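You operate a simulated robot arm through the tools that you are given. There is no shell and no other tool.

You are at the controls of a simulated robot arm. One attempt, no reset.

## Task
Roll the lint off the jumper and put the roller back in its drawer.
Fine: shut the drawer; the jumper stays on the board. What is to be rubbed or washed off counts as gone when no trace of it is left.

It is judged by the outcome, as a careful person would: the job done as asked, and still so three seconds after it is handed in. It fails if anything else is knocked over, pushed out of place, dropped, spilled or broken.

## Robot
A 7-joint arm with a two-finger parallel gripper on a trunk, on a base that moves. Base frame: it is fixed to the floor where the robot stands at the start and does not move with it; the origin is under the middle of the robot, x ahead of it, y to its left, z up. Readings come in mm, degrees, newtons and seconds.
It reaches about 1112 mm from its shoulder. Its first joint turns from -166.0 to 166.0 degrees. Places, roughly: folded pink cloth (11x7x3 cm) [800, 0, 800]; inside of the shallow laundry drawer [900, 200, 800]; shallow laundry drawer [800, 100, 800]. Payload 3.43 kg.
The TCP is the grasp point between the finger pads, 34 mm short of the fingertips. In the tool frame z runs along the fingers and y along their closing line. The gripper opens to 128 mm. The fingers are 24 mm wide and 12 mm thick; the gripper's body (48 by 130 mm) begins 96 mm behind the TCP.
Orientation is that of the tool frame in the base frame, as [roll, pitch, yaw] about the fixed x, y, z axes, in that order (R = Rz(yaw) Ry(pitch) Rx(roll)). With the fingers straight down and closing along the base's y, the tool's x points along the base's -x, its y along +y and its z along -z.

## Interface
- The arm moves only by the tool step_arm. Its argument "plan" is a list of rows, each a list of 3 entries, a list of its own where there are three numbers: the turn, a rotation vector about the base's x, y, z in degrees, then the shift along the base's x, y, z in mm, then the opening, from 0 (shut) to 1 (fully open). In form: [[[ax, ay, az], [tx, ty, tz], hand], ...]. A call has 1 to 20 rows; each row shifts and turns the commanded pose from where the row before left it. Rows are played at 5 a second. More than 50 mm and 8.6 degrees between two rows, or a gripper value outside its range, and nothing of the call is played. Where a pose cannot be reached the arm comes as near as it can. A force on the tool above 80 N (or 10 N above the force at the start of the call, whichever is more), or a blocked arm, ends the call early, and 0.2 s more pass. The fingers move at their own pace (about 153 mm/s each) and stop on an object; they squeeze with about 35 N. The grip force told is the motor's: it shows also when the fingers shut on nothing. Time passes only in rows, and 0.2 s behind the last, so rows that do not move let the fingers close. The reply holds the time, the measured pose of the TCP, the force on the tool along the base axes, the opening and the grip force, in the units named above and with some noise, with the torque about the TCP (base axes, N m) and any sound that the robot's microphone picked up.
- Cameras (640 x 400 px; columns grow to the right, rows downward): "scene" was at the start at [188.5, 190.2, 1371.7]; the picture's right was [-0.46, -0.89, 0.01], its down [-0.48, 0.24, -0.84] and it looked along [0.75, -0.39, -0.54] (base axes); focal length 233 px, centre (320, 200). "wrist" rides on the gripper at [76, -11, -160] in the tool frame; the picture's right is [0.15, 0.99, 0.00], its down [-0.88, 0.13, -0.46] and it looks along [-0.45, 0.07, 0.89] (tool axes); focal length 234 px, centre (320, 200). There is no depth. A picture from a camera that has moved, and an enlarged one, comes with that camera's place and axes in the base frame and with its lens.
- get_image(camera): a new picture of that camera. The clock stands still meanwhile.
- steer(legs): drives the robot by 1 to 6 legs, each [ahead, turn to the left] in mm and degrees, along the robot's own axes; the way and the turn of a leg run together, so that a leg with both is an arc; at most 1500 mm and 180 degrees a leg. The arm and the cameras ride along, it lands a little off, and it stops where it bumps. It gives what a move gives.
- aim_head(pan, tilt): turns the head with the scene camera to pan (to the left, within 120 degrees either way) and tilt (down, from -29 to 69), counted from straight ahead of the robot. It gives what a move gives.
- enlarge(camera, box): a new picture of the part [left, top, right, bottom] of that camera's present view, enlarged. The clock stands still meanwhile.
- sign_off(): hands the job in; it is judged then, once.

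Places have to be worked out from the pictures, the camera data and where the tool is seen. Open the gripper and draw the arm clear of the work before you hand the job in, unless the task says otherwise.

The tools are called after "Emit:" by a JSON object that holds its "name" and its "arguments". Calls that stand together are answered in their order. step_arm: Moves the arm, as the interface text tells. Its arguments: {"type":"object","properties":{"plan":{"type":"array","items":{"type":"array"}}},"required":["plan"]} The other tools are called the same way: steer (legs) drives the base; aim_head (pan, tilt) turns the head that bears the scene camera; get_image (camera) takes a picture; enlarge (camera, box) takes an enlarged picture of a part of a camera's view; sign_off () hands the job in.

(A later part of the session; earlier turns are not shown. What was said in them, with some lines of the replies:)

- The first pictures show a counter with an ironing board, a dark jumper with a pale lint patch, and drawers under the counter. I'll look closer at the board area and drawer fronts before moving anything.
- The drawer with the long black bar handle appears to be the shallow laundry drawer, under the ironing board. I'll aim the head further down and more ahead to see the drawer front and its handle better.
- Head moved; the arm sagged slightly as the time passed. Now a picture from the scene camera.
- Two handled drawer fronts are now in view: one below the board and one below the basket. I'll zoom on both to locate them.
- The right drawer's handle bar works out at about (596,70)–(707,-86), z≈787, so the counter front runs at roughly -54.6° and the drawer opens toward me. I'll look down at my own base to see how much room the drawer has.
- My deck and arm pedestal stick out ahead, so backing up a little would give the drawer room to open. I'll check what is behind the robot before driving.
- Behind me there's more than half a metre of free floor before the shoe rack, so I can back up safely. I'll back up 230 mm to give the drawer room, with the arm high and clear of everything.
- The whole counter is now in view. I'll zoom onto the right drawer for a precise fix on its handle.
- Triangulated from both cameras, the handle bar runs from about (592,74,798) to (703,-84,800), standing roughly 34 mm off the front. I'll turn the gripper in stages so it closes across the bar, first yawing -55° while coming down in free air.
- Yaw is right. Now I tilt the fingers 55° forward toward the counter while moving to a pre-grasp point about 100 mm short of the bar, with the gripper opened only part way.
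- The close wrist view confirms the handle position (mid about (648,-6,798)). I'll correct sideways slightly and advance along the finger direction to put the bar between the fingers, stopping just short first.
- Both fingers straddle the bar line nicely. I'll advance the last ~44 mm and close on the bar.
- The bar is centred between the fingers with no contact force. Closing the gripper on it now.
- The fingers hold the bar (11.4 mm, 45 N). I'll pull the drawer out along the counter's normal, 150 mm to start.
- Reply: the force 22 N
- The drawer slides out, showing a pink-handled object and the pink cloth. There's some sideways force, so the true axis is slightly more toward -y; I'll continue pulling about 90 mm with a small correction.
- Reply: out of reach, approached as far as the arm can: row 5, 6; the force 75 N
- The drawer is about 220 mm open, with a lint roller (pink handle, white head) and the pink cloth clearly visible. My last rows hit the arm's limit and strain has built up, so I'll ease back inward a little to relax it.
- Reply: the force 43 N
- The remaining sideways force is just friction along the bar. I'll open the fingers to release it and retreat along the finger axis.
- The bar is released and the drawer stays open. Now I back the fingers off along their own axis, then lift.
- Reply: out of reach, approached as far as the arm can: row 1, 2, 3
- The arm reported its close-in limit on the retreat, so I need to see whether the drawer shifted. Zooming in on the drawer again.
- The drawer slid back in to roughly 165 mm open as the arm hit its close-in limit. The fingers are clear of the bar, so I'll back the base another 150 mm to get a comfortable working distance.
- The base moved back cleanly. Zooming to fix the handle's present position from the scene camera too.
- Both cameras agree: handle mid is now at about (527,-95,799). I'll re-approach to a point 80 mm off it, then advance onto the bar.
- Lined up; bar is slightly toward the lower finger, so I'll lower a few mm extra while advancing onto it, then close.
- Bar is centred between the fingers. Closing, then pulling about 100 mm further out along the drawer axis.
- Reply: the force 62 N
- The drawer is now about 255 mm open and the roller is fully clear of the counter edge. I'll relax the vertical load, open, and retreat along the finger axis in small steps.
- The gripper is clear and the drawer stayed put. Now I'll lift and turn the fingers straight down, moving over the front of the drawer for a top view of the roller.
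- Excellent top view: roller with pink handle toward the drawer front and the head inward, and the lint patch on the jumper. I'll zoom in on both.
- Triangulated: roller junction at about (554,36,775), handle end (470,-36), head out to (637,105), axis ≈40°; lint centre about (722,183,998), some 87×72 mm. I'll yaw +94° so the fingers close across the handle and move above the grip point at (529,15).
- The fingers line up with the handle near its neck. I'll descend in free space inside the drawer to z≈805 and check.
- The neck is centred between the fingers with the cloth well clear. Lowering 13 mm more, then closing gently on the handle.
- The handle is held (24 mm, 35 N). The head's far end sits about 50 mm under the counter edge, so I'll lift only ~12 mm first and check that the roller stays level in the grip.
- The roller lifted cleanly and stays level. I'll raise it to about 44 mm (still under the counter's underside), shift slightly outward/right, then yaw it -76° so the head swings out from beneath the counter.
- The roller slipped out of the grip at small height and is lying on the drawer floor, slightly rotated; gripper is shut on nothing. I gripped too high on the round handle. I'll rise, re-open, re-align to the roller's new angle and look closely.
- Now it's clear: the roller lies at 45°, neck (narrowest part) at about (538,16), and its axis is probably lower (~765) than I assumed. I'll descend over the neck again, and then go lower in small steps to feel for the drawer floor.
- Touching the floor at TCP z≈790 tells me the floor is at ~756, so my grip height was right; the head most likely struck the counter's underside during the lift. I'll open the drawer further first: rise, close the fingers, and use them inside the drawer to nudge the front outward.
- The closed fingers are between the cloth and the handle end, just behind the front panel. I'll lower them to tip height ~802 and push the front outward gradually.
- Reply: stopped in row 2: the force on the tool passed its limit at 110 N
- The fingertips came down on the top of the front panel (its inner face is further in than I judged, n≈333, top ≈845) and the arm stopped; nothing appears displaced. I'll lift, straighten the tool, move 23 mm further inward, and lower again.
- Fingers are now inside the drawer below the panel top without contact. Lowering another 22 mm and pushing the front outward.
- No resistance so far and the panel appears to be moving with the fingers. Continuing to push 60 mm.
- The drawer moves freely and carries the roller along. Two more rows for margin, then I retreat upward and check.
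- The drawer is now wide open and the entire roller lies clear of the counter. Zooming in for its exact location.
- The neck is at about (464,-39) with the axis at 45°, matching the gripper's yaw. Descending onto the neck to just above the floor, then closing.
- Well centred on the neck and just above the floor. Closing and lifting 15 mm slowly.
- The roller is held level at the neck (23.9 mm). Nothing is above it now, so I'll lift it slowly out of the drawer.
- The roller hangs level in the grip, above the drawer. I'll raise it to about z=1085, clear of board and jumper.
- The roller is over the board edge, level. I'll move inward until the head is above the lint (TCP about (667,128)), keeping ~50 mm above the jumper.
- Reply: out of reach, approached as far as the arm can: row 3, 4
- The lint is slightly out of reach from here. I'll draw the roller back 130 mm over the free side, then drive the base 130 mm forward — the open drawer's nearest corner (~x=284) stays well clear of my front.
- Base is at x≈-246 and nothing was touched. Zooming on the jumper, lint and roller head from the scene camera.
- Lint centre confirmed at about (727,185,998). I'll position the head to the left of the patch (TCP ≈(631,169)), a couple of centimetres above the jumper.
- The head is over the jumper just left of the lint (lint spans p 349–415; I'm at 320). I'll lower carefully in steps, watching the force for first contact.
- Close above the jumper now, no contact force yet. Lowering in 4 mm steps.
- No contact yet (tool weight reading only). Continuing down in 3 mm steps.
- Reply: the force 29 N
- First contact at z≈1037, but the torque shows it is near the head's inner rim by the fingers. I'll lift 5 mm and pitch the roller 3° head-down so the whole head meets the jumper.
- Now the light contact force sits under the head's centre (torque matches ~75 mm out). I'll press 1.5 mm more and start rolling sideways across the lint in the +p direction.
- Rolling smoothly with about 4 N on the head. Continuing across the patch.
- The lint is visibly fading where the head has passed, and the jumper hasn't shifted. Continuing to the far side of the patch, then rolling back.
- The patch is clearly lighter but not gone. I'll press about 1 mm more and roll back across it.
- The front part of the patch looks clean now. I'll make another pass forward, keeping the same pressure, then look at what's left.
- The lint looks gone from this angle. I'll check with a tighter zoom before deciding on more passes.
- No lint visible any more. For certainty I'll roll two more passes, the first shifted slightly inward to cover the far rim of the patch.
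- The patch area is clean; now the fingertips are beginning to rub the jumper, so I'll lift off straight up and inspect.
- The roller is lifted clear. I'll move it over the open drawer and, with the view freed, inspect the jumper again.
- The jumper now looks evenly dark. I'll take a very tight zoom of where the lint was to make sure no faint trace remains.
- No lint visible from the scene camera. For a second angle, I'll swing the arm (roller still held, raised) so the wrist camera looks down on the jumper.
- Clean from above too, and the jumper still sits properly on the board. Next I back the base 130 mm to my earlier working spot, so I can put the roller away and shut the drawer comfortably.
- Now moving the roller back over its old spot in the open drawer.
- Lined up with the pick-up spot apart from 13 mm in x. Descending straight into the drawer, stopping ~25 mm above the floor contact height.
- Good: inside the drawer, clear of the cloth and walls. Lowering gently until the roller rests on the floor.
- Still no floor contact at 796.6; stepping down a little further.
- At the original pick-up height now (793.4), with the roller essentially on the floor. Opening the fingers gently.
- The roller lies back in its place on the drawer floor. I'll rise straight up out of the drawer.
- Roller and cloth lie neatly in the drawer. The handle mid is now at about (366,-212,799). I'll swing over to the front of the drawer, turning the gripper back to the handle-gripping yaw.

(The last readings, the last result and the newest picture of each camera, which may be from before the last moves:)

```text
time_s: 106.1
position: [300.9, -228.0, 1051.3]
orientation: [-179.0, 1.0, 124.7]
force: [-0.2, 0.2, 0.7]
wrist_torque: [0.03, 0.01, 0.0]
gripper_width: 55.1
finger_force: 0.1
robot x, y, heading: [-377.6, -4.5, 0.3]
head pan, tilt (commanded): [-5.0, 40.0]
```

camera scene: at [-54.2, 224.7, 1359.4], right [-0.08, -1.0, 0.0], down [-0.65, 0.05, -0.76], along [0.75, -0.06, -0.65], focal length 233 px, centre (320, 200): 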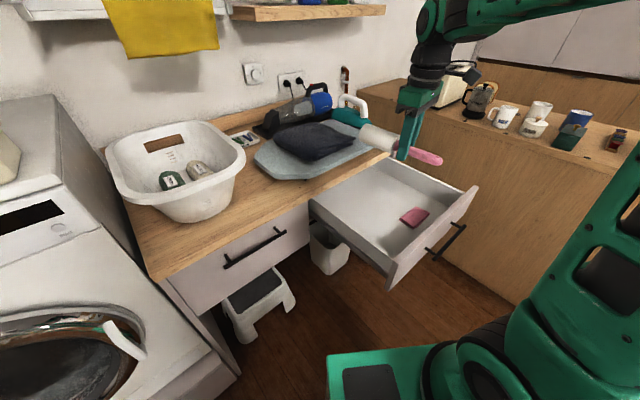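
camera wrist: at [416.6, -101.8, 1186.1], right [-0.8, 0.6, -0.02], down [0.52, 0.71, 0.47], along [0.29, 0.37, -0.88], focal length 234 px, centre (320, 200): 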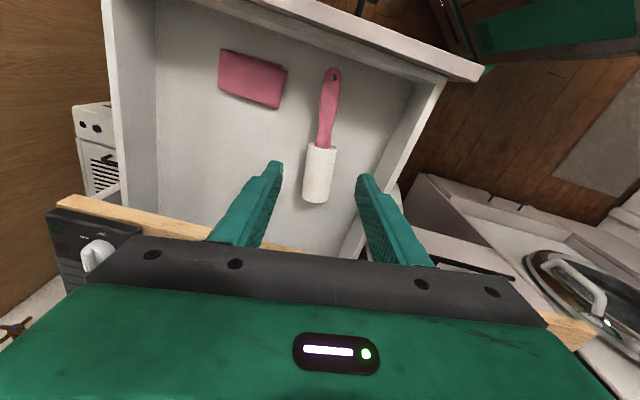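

Yaw is right. Now tilting the fingers toward the drawer front while descending to the pre-grasp point.

Emit:
{"name": "step_arm", "arguments": {"plan": [[[4.52, -6.43, 0], [-2.6, -5, -22.6], 0.43], [[4.52, -6.43, 0], [-2.6, -5, -22.6], 0.43], [[4.52, -6.43, 0], [-2.6, -5, -22.6], 0.43], [[4.52, -6.43, 0], [-2.6, -5, -22.6], 0.43], [[4.52, -6.43, 0], [-2.6, -5, -22.6], 0.43], [[4.52, -6.43, 0], [-2.6, -5, -22.6], 0.43], [[4.52, -6.43, 0], [-2.6, -5, -22.6], 0.43], [[0, 0, 0], [-2.6, -5, -22.6], 0.43], [[0, 0, 0], [0, 0, 0], 0.43]]}}

Emit:
{"name": "get_image", "arguments": {"camera": "wrist"}}

Emit:
{"name": "get_image", "arguments": {"camera": "scene"}}

```text
time_s: 108.1
position: [279.7, -267.1, 870.7]
orientation: [125.9, 0.4, 124.1]
force: [0.7, 0.7, 0.3]
wrist_torque: [0.0, -0.01, -0.01]
gripper_width: 55.0
finger_force: 0.1
robot x, y, heading: [-375.9, -4.3, 0.4]
head pan, tilt (commanded): [-5.0, 40.0]
```

```text
taken
camera wrist: at [124.9, -279.9, 954.8], right [0.39, 0.45, 0.8], down [0.25, -0.89, 0.38], along [0.88, 0.05, -0.46], focal length 234 px, centre (320, 200)
```

wrist: 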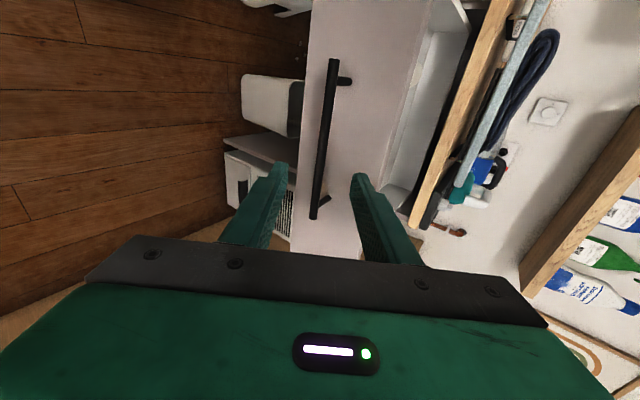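

```text
taken
camera scene: at [-185.4, 224.2, 1359.4], right [-0.08, -1.0, 0.0], down [-0.65, 0.05, -0.76], along [0.75, -0.06, -0.65], focal length 233 px, centre (320, 200)
```

scene: 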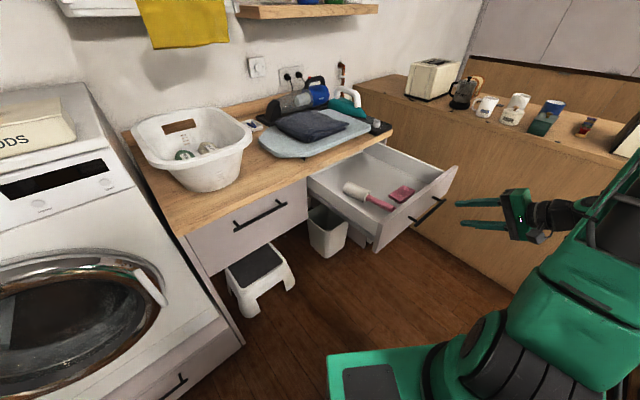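

The bar lines up between the fingers. Advancing about 115 mm along the finger axis to straddle it.

Emit:
{"name": "step_arm", "arguments": {"plan": [[[0, 0, 0], [20, 12.75, -16.5], 0.43], [[0, 0, 0], [20, 12.75, -16.5], 0.43], [[0, 0, 0], [20, 12.75, -16.5], 0.43], [[0, 0, 0], [20, 12.75, -16.5], 0.43], [[0, 0, 0], [0, 0, 0], 0.43]]}}

Emit:
{"name": "get_image", "arguments": {"camera": "wrist"}}

```text
time_s: 109.3
position: [359.1, -216.0, 804.0]
orientation: [126.0, 0.4, 124.1]
force: [0.4, -0.6, 0.7]
wrist_torque: [-0.02, -0.02, -0.03]
gripper_width: 54.9
finger_force: 0.1
robot x, y, heading: [-376.6, -3.1, 0.1]
head pan, tilt (commanded): [-5.0, 40.0]
```

```text
taken
camera wrist: at [205.3, -228.4, 888.7], right [0.4, 0.45, 0.8], down [0.25, -0.89, 0.38], along [0.88, 0.05, -0.47], focal length 234 px, centre (320, 200)
```

wrist: 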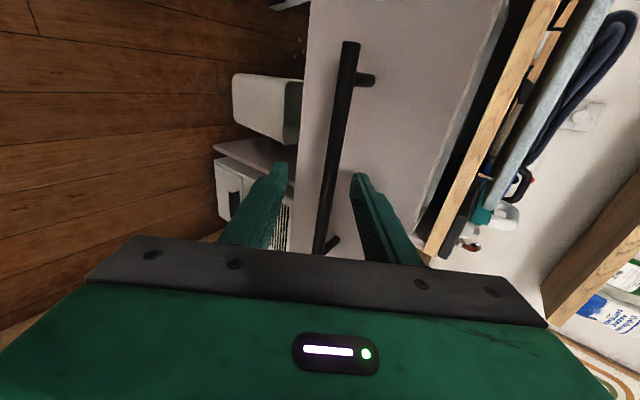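

Bar centred. Closing on it and pushing the drawer in steadily along its axis (about 220 mm in this first move).

Emit:
{"name": "step_arm", "arguments": {"plan": [[[0, 0, 0], [0, 0, 0], 0], [[0, 0, 0], [0, 0, 0], 0], [[0, 0, 0], [0, 0, 0], 0], [[0, 0, 0], [5.7, 4.1, 0], 0], [[0, 0, 0], [11.3, 8.2, 0], 0], [[0, 0, 0], [11.3, 8.2, 0], 0], [[0, 0, 0], [11.3, 8.2, 0], 0], [[0, 0, 0], [11.3, 8.2, 0], 0], [[0, 0, 0], [11.3, 8.2, 0], 0], [[0, 0, 0], [11.3, 8.2, 0], 0], [[0, 0, 0], [11.3, 8.2, 0], 0], [[0, 0, 0], [11.3, 8.2, 0], 0], [[0, 0, 0], [11.3, 8.2, 0], 0], [[0, 0, 0], [11.3, 8.2, 0], 0], [[0, 0, 0], [11.3, 8.2, 0], 0], [[0, 0, 0], [11.3, 8.2, 0], 0], [[0, 0, 0], [11.3, 8.2, 0], 0], [[0, 0, 0], [11.3, 8.2, 0], 0], [[0, 0, 0], [0, 0, 0], 0]]}}

Emit:
{"name": "enlarge", "arguments": {"camera": "scene", "box": [290, 130, 450, 240]}}

```text
time_s: 113.3
position: [523.2, -97.1, 808.8]
orientation: [125.4, 0.4, 124.1]
force: [2.1, -0.3, 59.4]
wrist_torque: [-0.22, -1.49, 0.45]
gripper_width: 11.8
finger_force: 45.1
robot x, y, heading: [-376.3, -3.7, 0.3]
head pan, tilt (commanded): [-5.0, 40.0]
```

```text
3.64 times, centred on (370, 185) of scene
camera zoom: at [-187.8, 224.5, 1359.7], right [-0.08, -1.0, 0.0], down [-0.65, 0.05, -0.76], along [0.76, -0.06, -0.65], focal length 846 px, centre (138, 254)
```

zoom: 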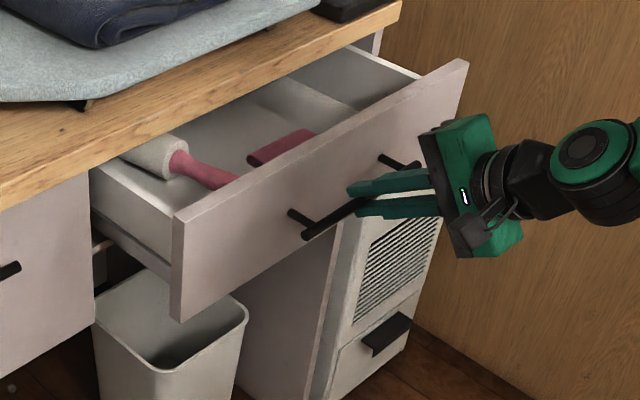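

Moving nicely, two-thirds shut; some vertical load has built up, so I'll raise the command 4 mm while continuing to push the drawer in.

Emit:
{"name": "step_arm", "arguments": {"plan": [[[0, 0, 0], [0, 0, 4], 0], [[0, 0, 0], [11.3, 8.3, 0], 0], [[0, 0, 0], [11.3, 8.3, 0], 0], [[0, 0, 0], [11.3, 8.3, 0], 0], [[0, 0, 0], [11.3, 8.3, 0], 0], [[0, 0, 0], [11.3, 8.3, 0], 0], [[0, 0, 0], [11.3, 8.3, 0], 0], [[0, 0, 0], [11.3, 8.3, 0], 0], [[0, 0, 0], [11.3, 8.3, 0], 0], [[0, 0, 0], [8, 6, 0], 0], [[0, 0, 0], [0, 0, 0], 0]]}}

Emit:
{"name": "enlarge", "arguments": {"camera": "scene", "box": [290, 130, 450, 240]}}

```text
time_s: 115.7
position: [621.0, -24.9, 809.8]
orientation: [125.8, 0.3, 124.0]
force: [2.1, -0.1, 35.6]
wrist_torque: [-0.27, -0.99, 0.83]
gripper_width: 11.6
finger_force: 44.1
robot x, y, heading: [-375.7, -1.7, 0.1]
head pan, tilt (commanded): [-5.0, 40.0]
```

```text
3.64 times, centred on (370, 185) of scene
camera zoom: at [-186.9, 224.3, 1359.6], right [-0.08, -1.0, 0.0], down [-0.65, 0.05, -0.76], along [0.76, -0.06, -0.65], focal length 846 px, centre (138, 254)
```

zoom: 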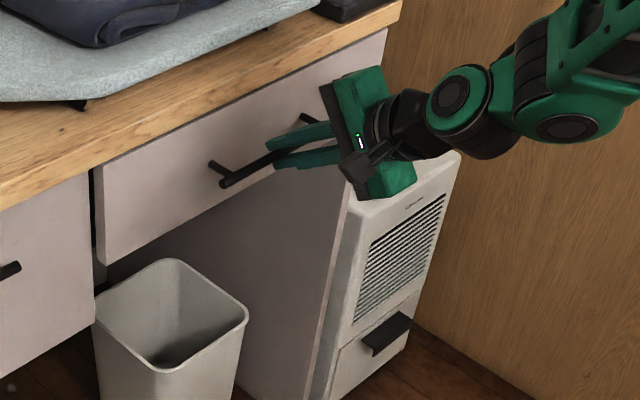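

About 20 mm left to close. Pushing in with smaller steps and easing the vertical load again.

Emit:
{"name": "step_arm", "arguments": {"plan": [[[0, 0, 0], [4, 2.9, 3], 0], [[0, 0, 0], [4, 2.9, 0], 0], [[0, 0, 0], [4, 2.9, 0], 0], [[0, 0, 0], [4, 2.9, 0], 0], [[0, 0, 0], [2, 1.5, 0], 0], [[0, 0, 0], [0, 0, 0], 0]]}}

Emit:
{"name": "enlarge", "arguments": {"camera": "scene", "box": [290, 130, 450, 240]}}

```text
time_s: 117.1
position: [636.7, -13.2, 808.4]
orientation: [126.1, 0.3, 124.1]
force: [-26.1, -5.9, 12.2]
wrist_torque: [-0.52, -0.27, 1.0]
gripper_width: 12.2
finger_force: 44.5
robot x, y, heading: [-375.1, -4.2, 0.1]
head pan, tilt (commanded): [-5.0, 40.0]
```

```text
3.64 times, centred on (370, 185) of scene
camera zoom: at [-186.8, 224.1, 1359.6], right [-0.08, -1.0, 0.0], down [-0.65, 0.05, -0.76], along [0.76, -0.06, -0.65], focal length 846 px, centre (138, 254)
```

zoom: 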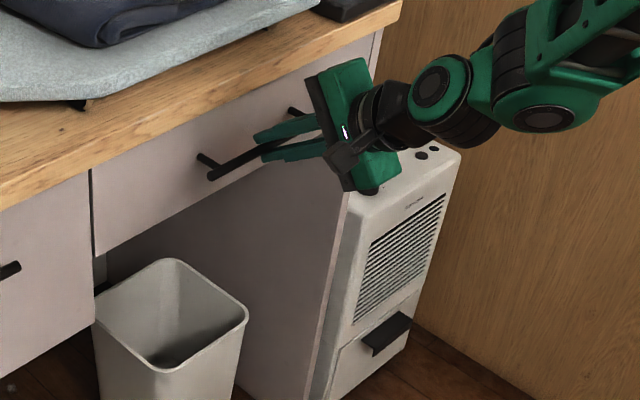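

Resistance of ~25 N against the push indicates the drawer has reached its stop. One small extra push to confirm it is fully shut.

Emit:
{"name": "step_arm", "arguments": {"plan": [[[0, 0, 0], [1.6, 1.2, 0], 0], [[0, 0, 0], [0, 0, 0], 0]]}}

Emit:
{"name": "enlarge", "arguments": {"camera": "scene", "box": [300, 150, 400, 220]}}

```text
time_s: 117.7
position: [638.2, -13.3, 809.6]
orientation: [126.4, 0.3, 124.0]
force: [-45.9, -14.8, 2.7]
wrist_torque: [-0.81, 0.01, 0.88]
gripper_width: 12.0
finger_force: 45.5
robot x, y, heading: [-379.6, -2.0, 0.1]
head pan, tilt (commanded): [-5.0, 40.0]
```

```text
5.71 times, centred on (350, 185) of scene
camera zoom: at [-187.0, 223.8, 1359.7], right [-0.08, -1.0, 0.0], down [-0.65, 0.05, -0.76], along [0.76, -0.06, -0.65], focal length 1330 px, centre (149, 286)
```

zoom: 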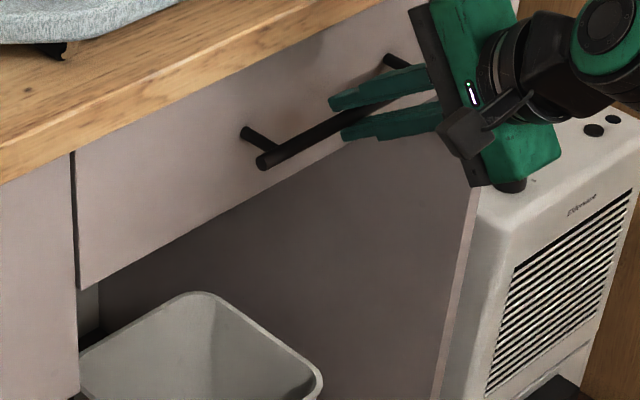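

Force rises without movement: the drawer is fully shut. I'll ease off the push, open the fingers, and retreat along the finger axis without catching the bar.

Emit:
{"name": "step_arm", "arguments": {"plan": [[[0, 0, 0], [-1.6, -1.2, 0], 0], [[0, 0, 0], [0, 0, 0], 0.2], [[0, 0, 0], [0, 0, 0], 0.43], [[0, 0, 0], [0, 0, 0], 0.43]]}}

Emit:
{"name": "get_image", "arguments": {"camera": "wrist"}}

```text
time_s: 118.7
position: [639.2, -12.4, 811.2]
orientation: [125.9, 0.5, 124.1]
force: [0.0, -0.2, 0.2]
wrist_torque: [0.0, -0.03, 0.01]
gripper_width: 54.8
finger_force: 0.1
robot x, y, heading: [-376.9, -5.6, 0.4]
head pan, tilt (commanded): [-5.0, 40.0]
```

```text
taken
camera wrist: at [485.2, -24.7, 895.0], right [0.4, 0.45, 0.8], down [0.25, -0.89, 0.38], along [0.88, 0.05, -0.46], focal length 234 px, centre (320, 200)
```

wrist: 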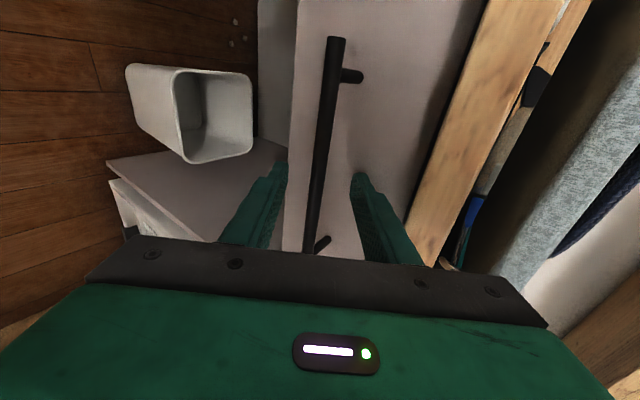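

The fingers are open around the bar with zero force. Retreating along the finger axis, then lifting clear.

Emit:
{"name": "step_arm", "arguments": {"plan": [[[0, 0, 0], [-6.7, -4.5, 5.9], 0.43], [[0, 0, 0], [-13.5, -9, 11.7], 0.43], [[0, 0, 0], [-13.5, -9, 11.7], 0.43], [[0, 0, 0], [-13.5, -9, 11.7], 0.43], [[0, 0, 0], [-13.5, -9, 11.7], 0.43], [[0, 0, 0], [-20, -10, 25], 0.43], [[0, 0, 0], [-25, -10, 35], 0.43], [[0, 0, 0], [-25, -10, 35], 0.43], [[0, 0, 0], [0, 0, 0], 0.43]]}}

Emit:
{"name": "get_image", "arguments": {"camera": "scene"}}

Emit:
{"name": "enlarge", "arguments": {"camera": "scene", "box": [240, 100, 420, 230]}}

Emit:
{"name": "get_image", "arguments": {"camera": "wrist"}}

```text
time_s: 120.7
position: [509.7, -83.1, 958.3]
orientation: [126.0, 0.2, 124.2]
force: [0.4, -0.5, -0.7]
wrist_torque: [0.02, 0.0, -0.03]
gripper_width: 54.9
finger_force: 0.0
robot x, y, heading: [-377.5, -6.7, 0.2]
head pan, tilt (commanded): [-5.0, 40.0]
```

```text
taken
camera scene: at [-185.2, 224.2, 1359.4], right [-0.08, -1.0, 0.0], down [-0.65, 0.05, -0.76], along [0.75, -0.06, -0.65], focal length 233 px, centre (320, 200)
```

scene: 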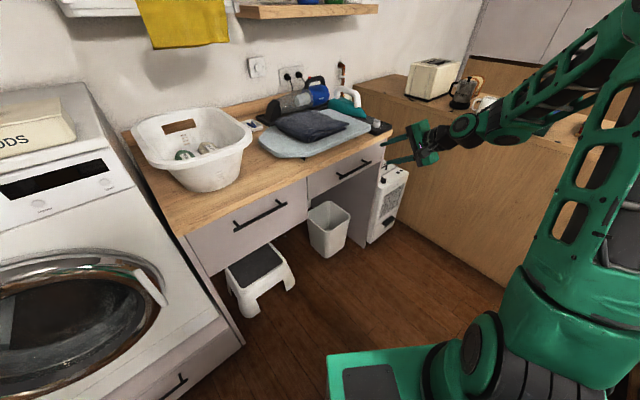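

```text
3.08 times, centred on (330, 165) of scene
camera zoom: at [-185.2, 224.2, 1359.4], right [-0.08, -1.0, 0.0], down [-0.65, 0.05, -0.76], along [0.75, -0.06, -0.65], focal length 716 px, centre (289, 308)
```

zoom: 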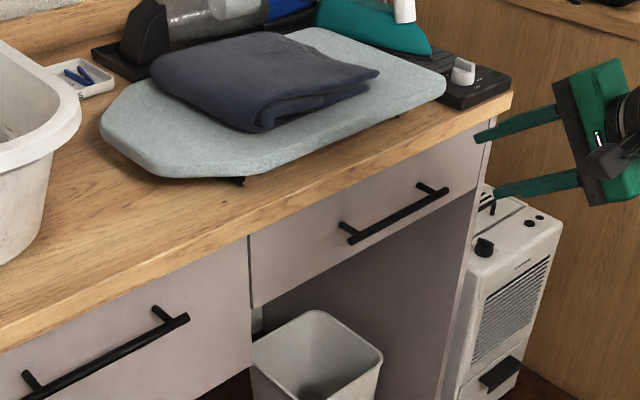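

```text
taken
camera wrist: at [355.9, -95.9, 1043.5], right [0.4, 0.45, 0.8], down [0.25, -0.89, 0.38], along [0.88, 0.05, -0.47], focal length 234 px, centre (320, 200)
```

wrist: 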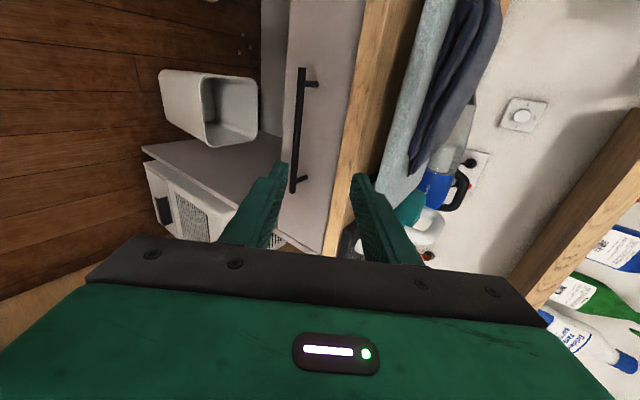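

The drawer is flush shut (handle back at its original spot), the jumper is clean on the board, and everything else is in place. I'll draw the arm well clear with the gripper open, then take a final look.

Emit:
{"name": "step_arm", "arguments": {"plan": [[[-4.52, 6.43, 0], [-12, 0, 25], 0.6], [[-4.52, 6.43, 0], [-12, 0, 25], 0.8], [[-4.52, 6.43, 0], [-12, 0, 25], 1], [[-4.52, 6.43, 0], [-12, 0, 25], 1], [[-4.52, 6.43, 0], [-12, 0, 25], 1], [[-4.52, 6.43, 0], [-12, 0, 25], 1], [[-4.52, 6.43, 0], [-12, 0, 25], 1], [[0, 0, 0], [0, 0, 0], 1], [[0, 0, 0], [0, 0, 0], 1]]}}

Emit:
{"name": "get_image", "arguments": {"camera": "scene"}}

Emit:
{"name": "enlarge", "arguments": {"camera": "wrist", "box": [330, 60, 640, 300]}}

Emit:
{"name": "enlarge", "arguments": {"camera": "scene", "box": [250, 90, 400, 190]}}

```text
time_s: 122.7
position: [425.3, -82.6, 1131.8]
orientation: [-179.0, 1.0, 125.0]
force: [-0.8, -0.2, -0.7]
wrist_torque: [-0.03, 0.0, -0.02]
gripper_width: 128.1
finger_force: 0.1
robot x, y, heading: [-376.8, -1.2, 0.2]
head pan, tilt (commanded): [-5.0, 40.0]
```

```text
taken
camera scene: at [-185.3, 224.2, 1359.4], right [-0.08, -1.0, 0.0], down [-0.65, 0.05, -0.76], along [0.75, -0.06, -0.65], focal length 233 px, centre (320, 200)
```

scene: 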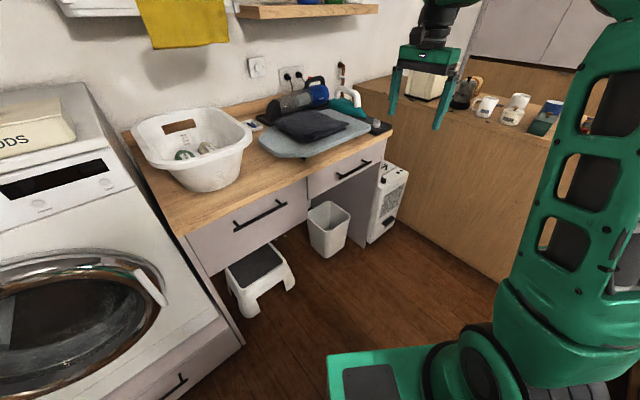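

```text
1.67 times, centred on (485, 180) of wrist
camera zoom: at [375.3, -23.0, 1291.5], right [0.73, 0.69, -0.02], down [0.61, -0.64, 0.47], along [0.31, -0.35, -0.88], focal length 390 px, centre (45, 233)
```

zoom: 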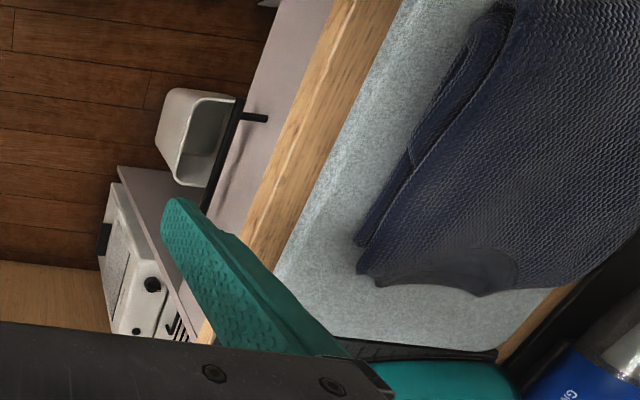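

```text
4.00 times, centred on (325, 140) of scene
camera zoom: at [-185.3, 224.2, 1359.4], right [-0.08, -1.0, 0.0], down [-0.65, 0.05, -0.76], along [0.75, -0.06, -0.65], focal length 931 px, centre (300, 440)
```

zoom: 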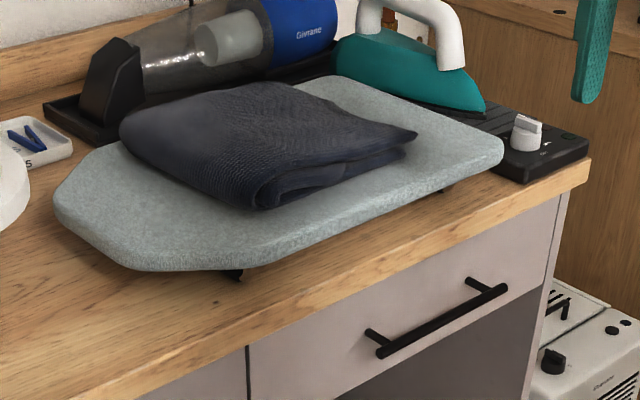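

All checks are good: the jumper is clean and still on the board, the roller is in the shut drawer, the arm is clear with the gripper open, and nothing else has moved. Handing the job in.

Emit:
{"name": "sign_off", "arguments": {}}

```text
The job is handed in.
```

The job is handed in. The lint is off the jumper, and the jumper is still on the board. The roller is back in its drawer and the drawer is shut. I checked the jumper from the side and from above, and no trace of lint was visible in either view.

Two things did not go cleanly along the way:
- **Roller slipped once:** on the first lift out, the head probably caught the underside of the counter. The roller slipped out of the grip and fell a few centimetres onto the drawer floor. I opened the drawer further and picked it up without trouble the second time.
- **Fingers hit the drawer front:** while I was opening the drawer further, the closed fingers came down on the top edge of its front, peaking at 110 N. The arm stopped there, and I saw no damage or displacement afterwards.

The cloth in the drawer and the other things on the counter were not disturbed.
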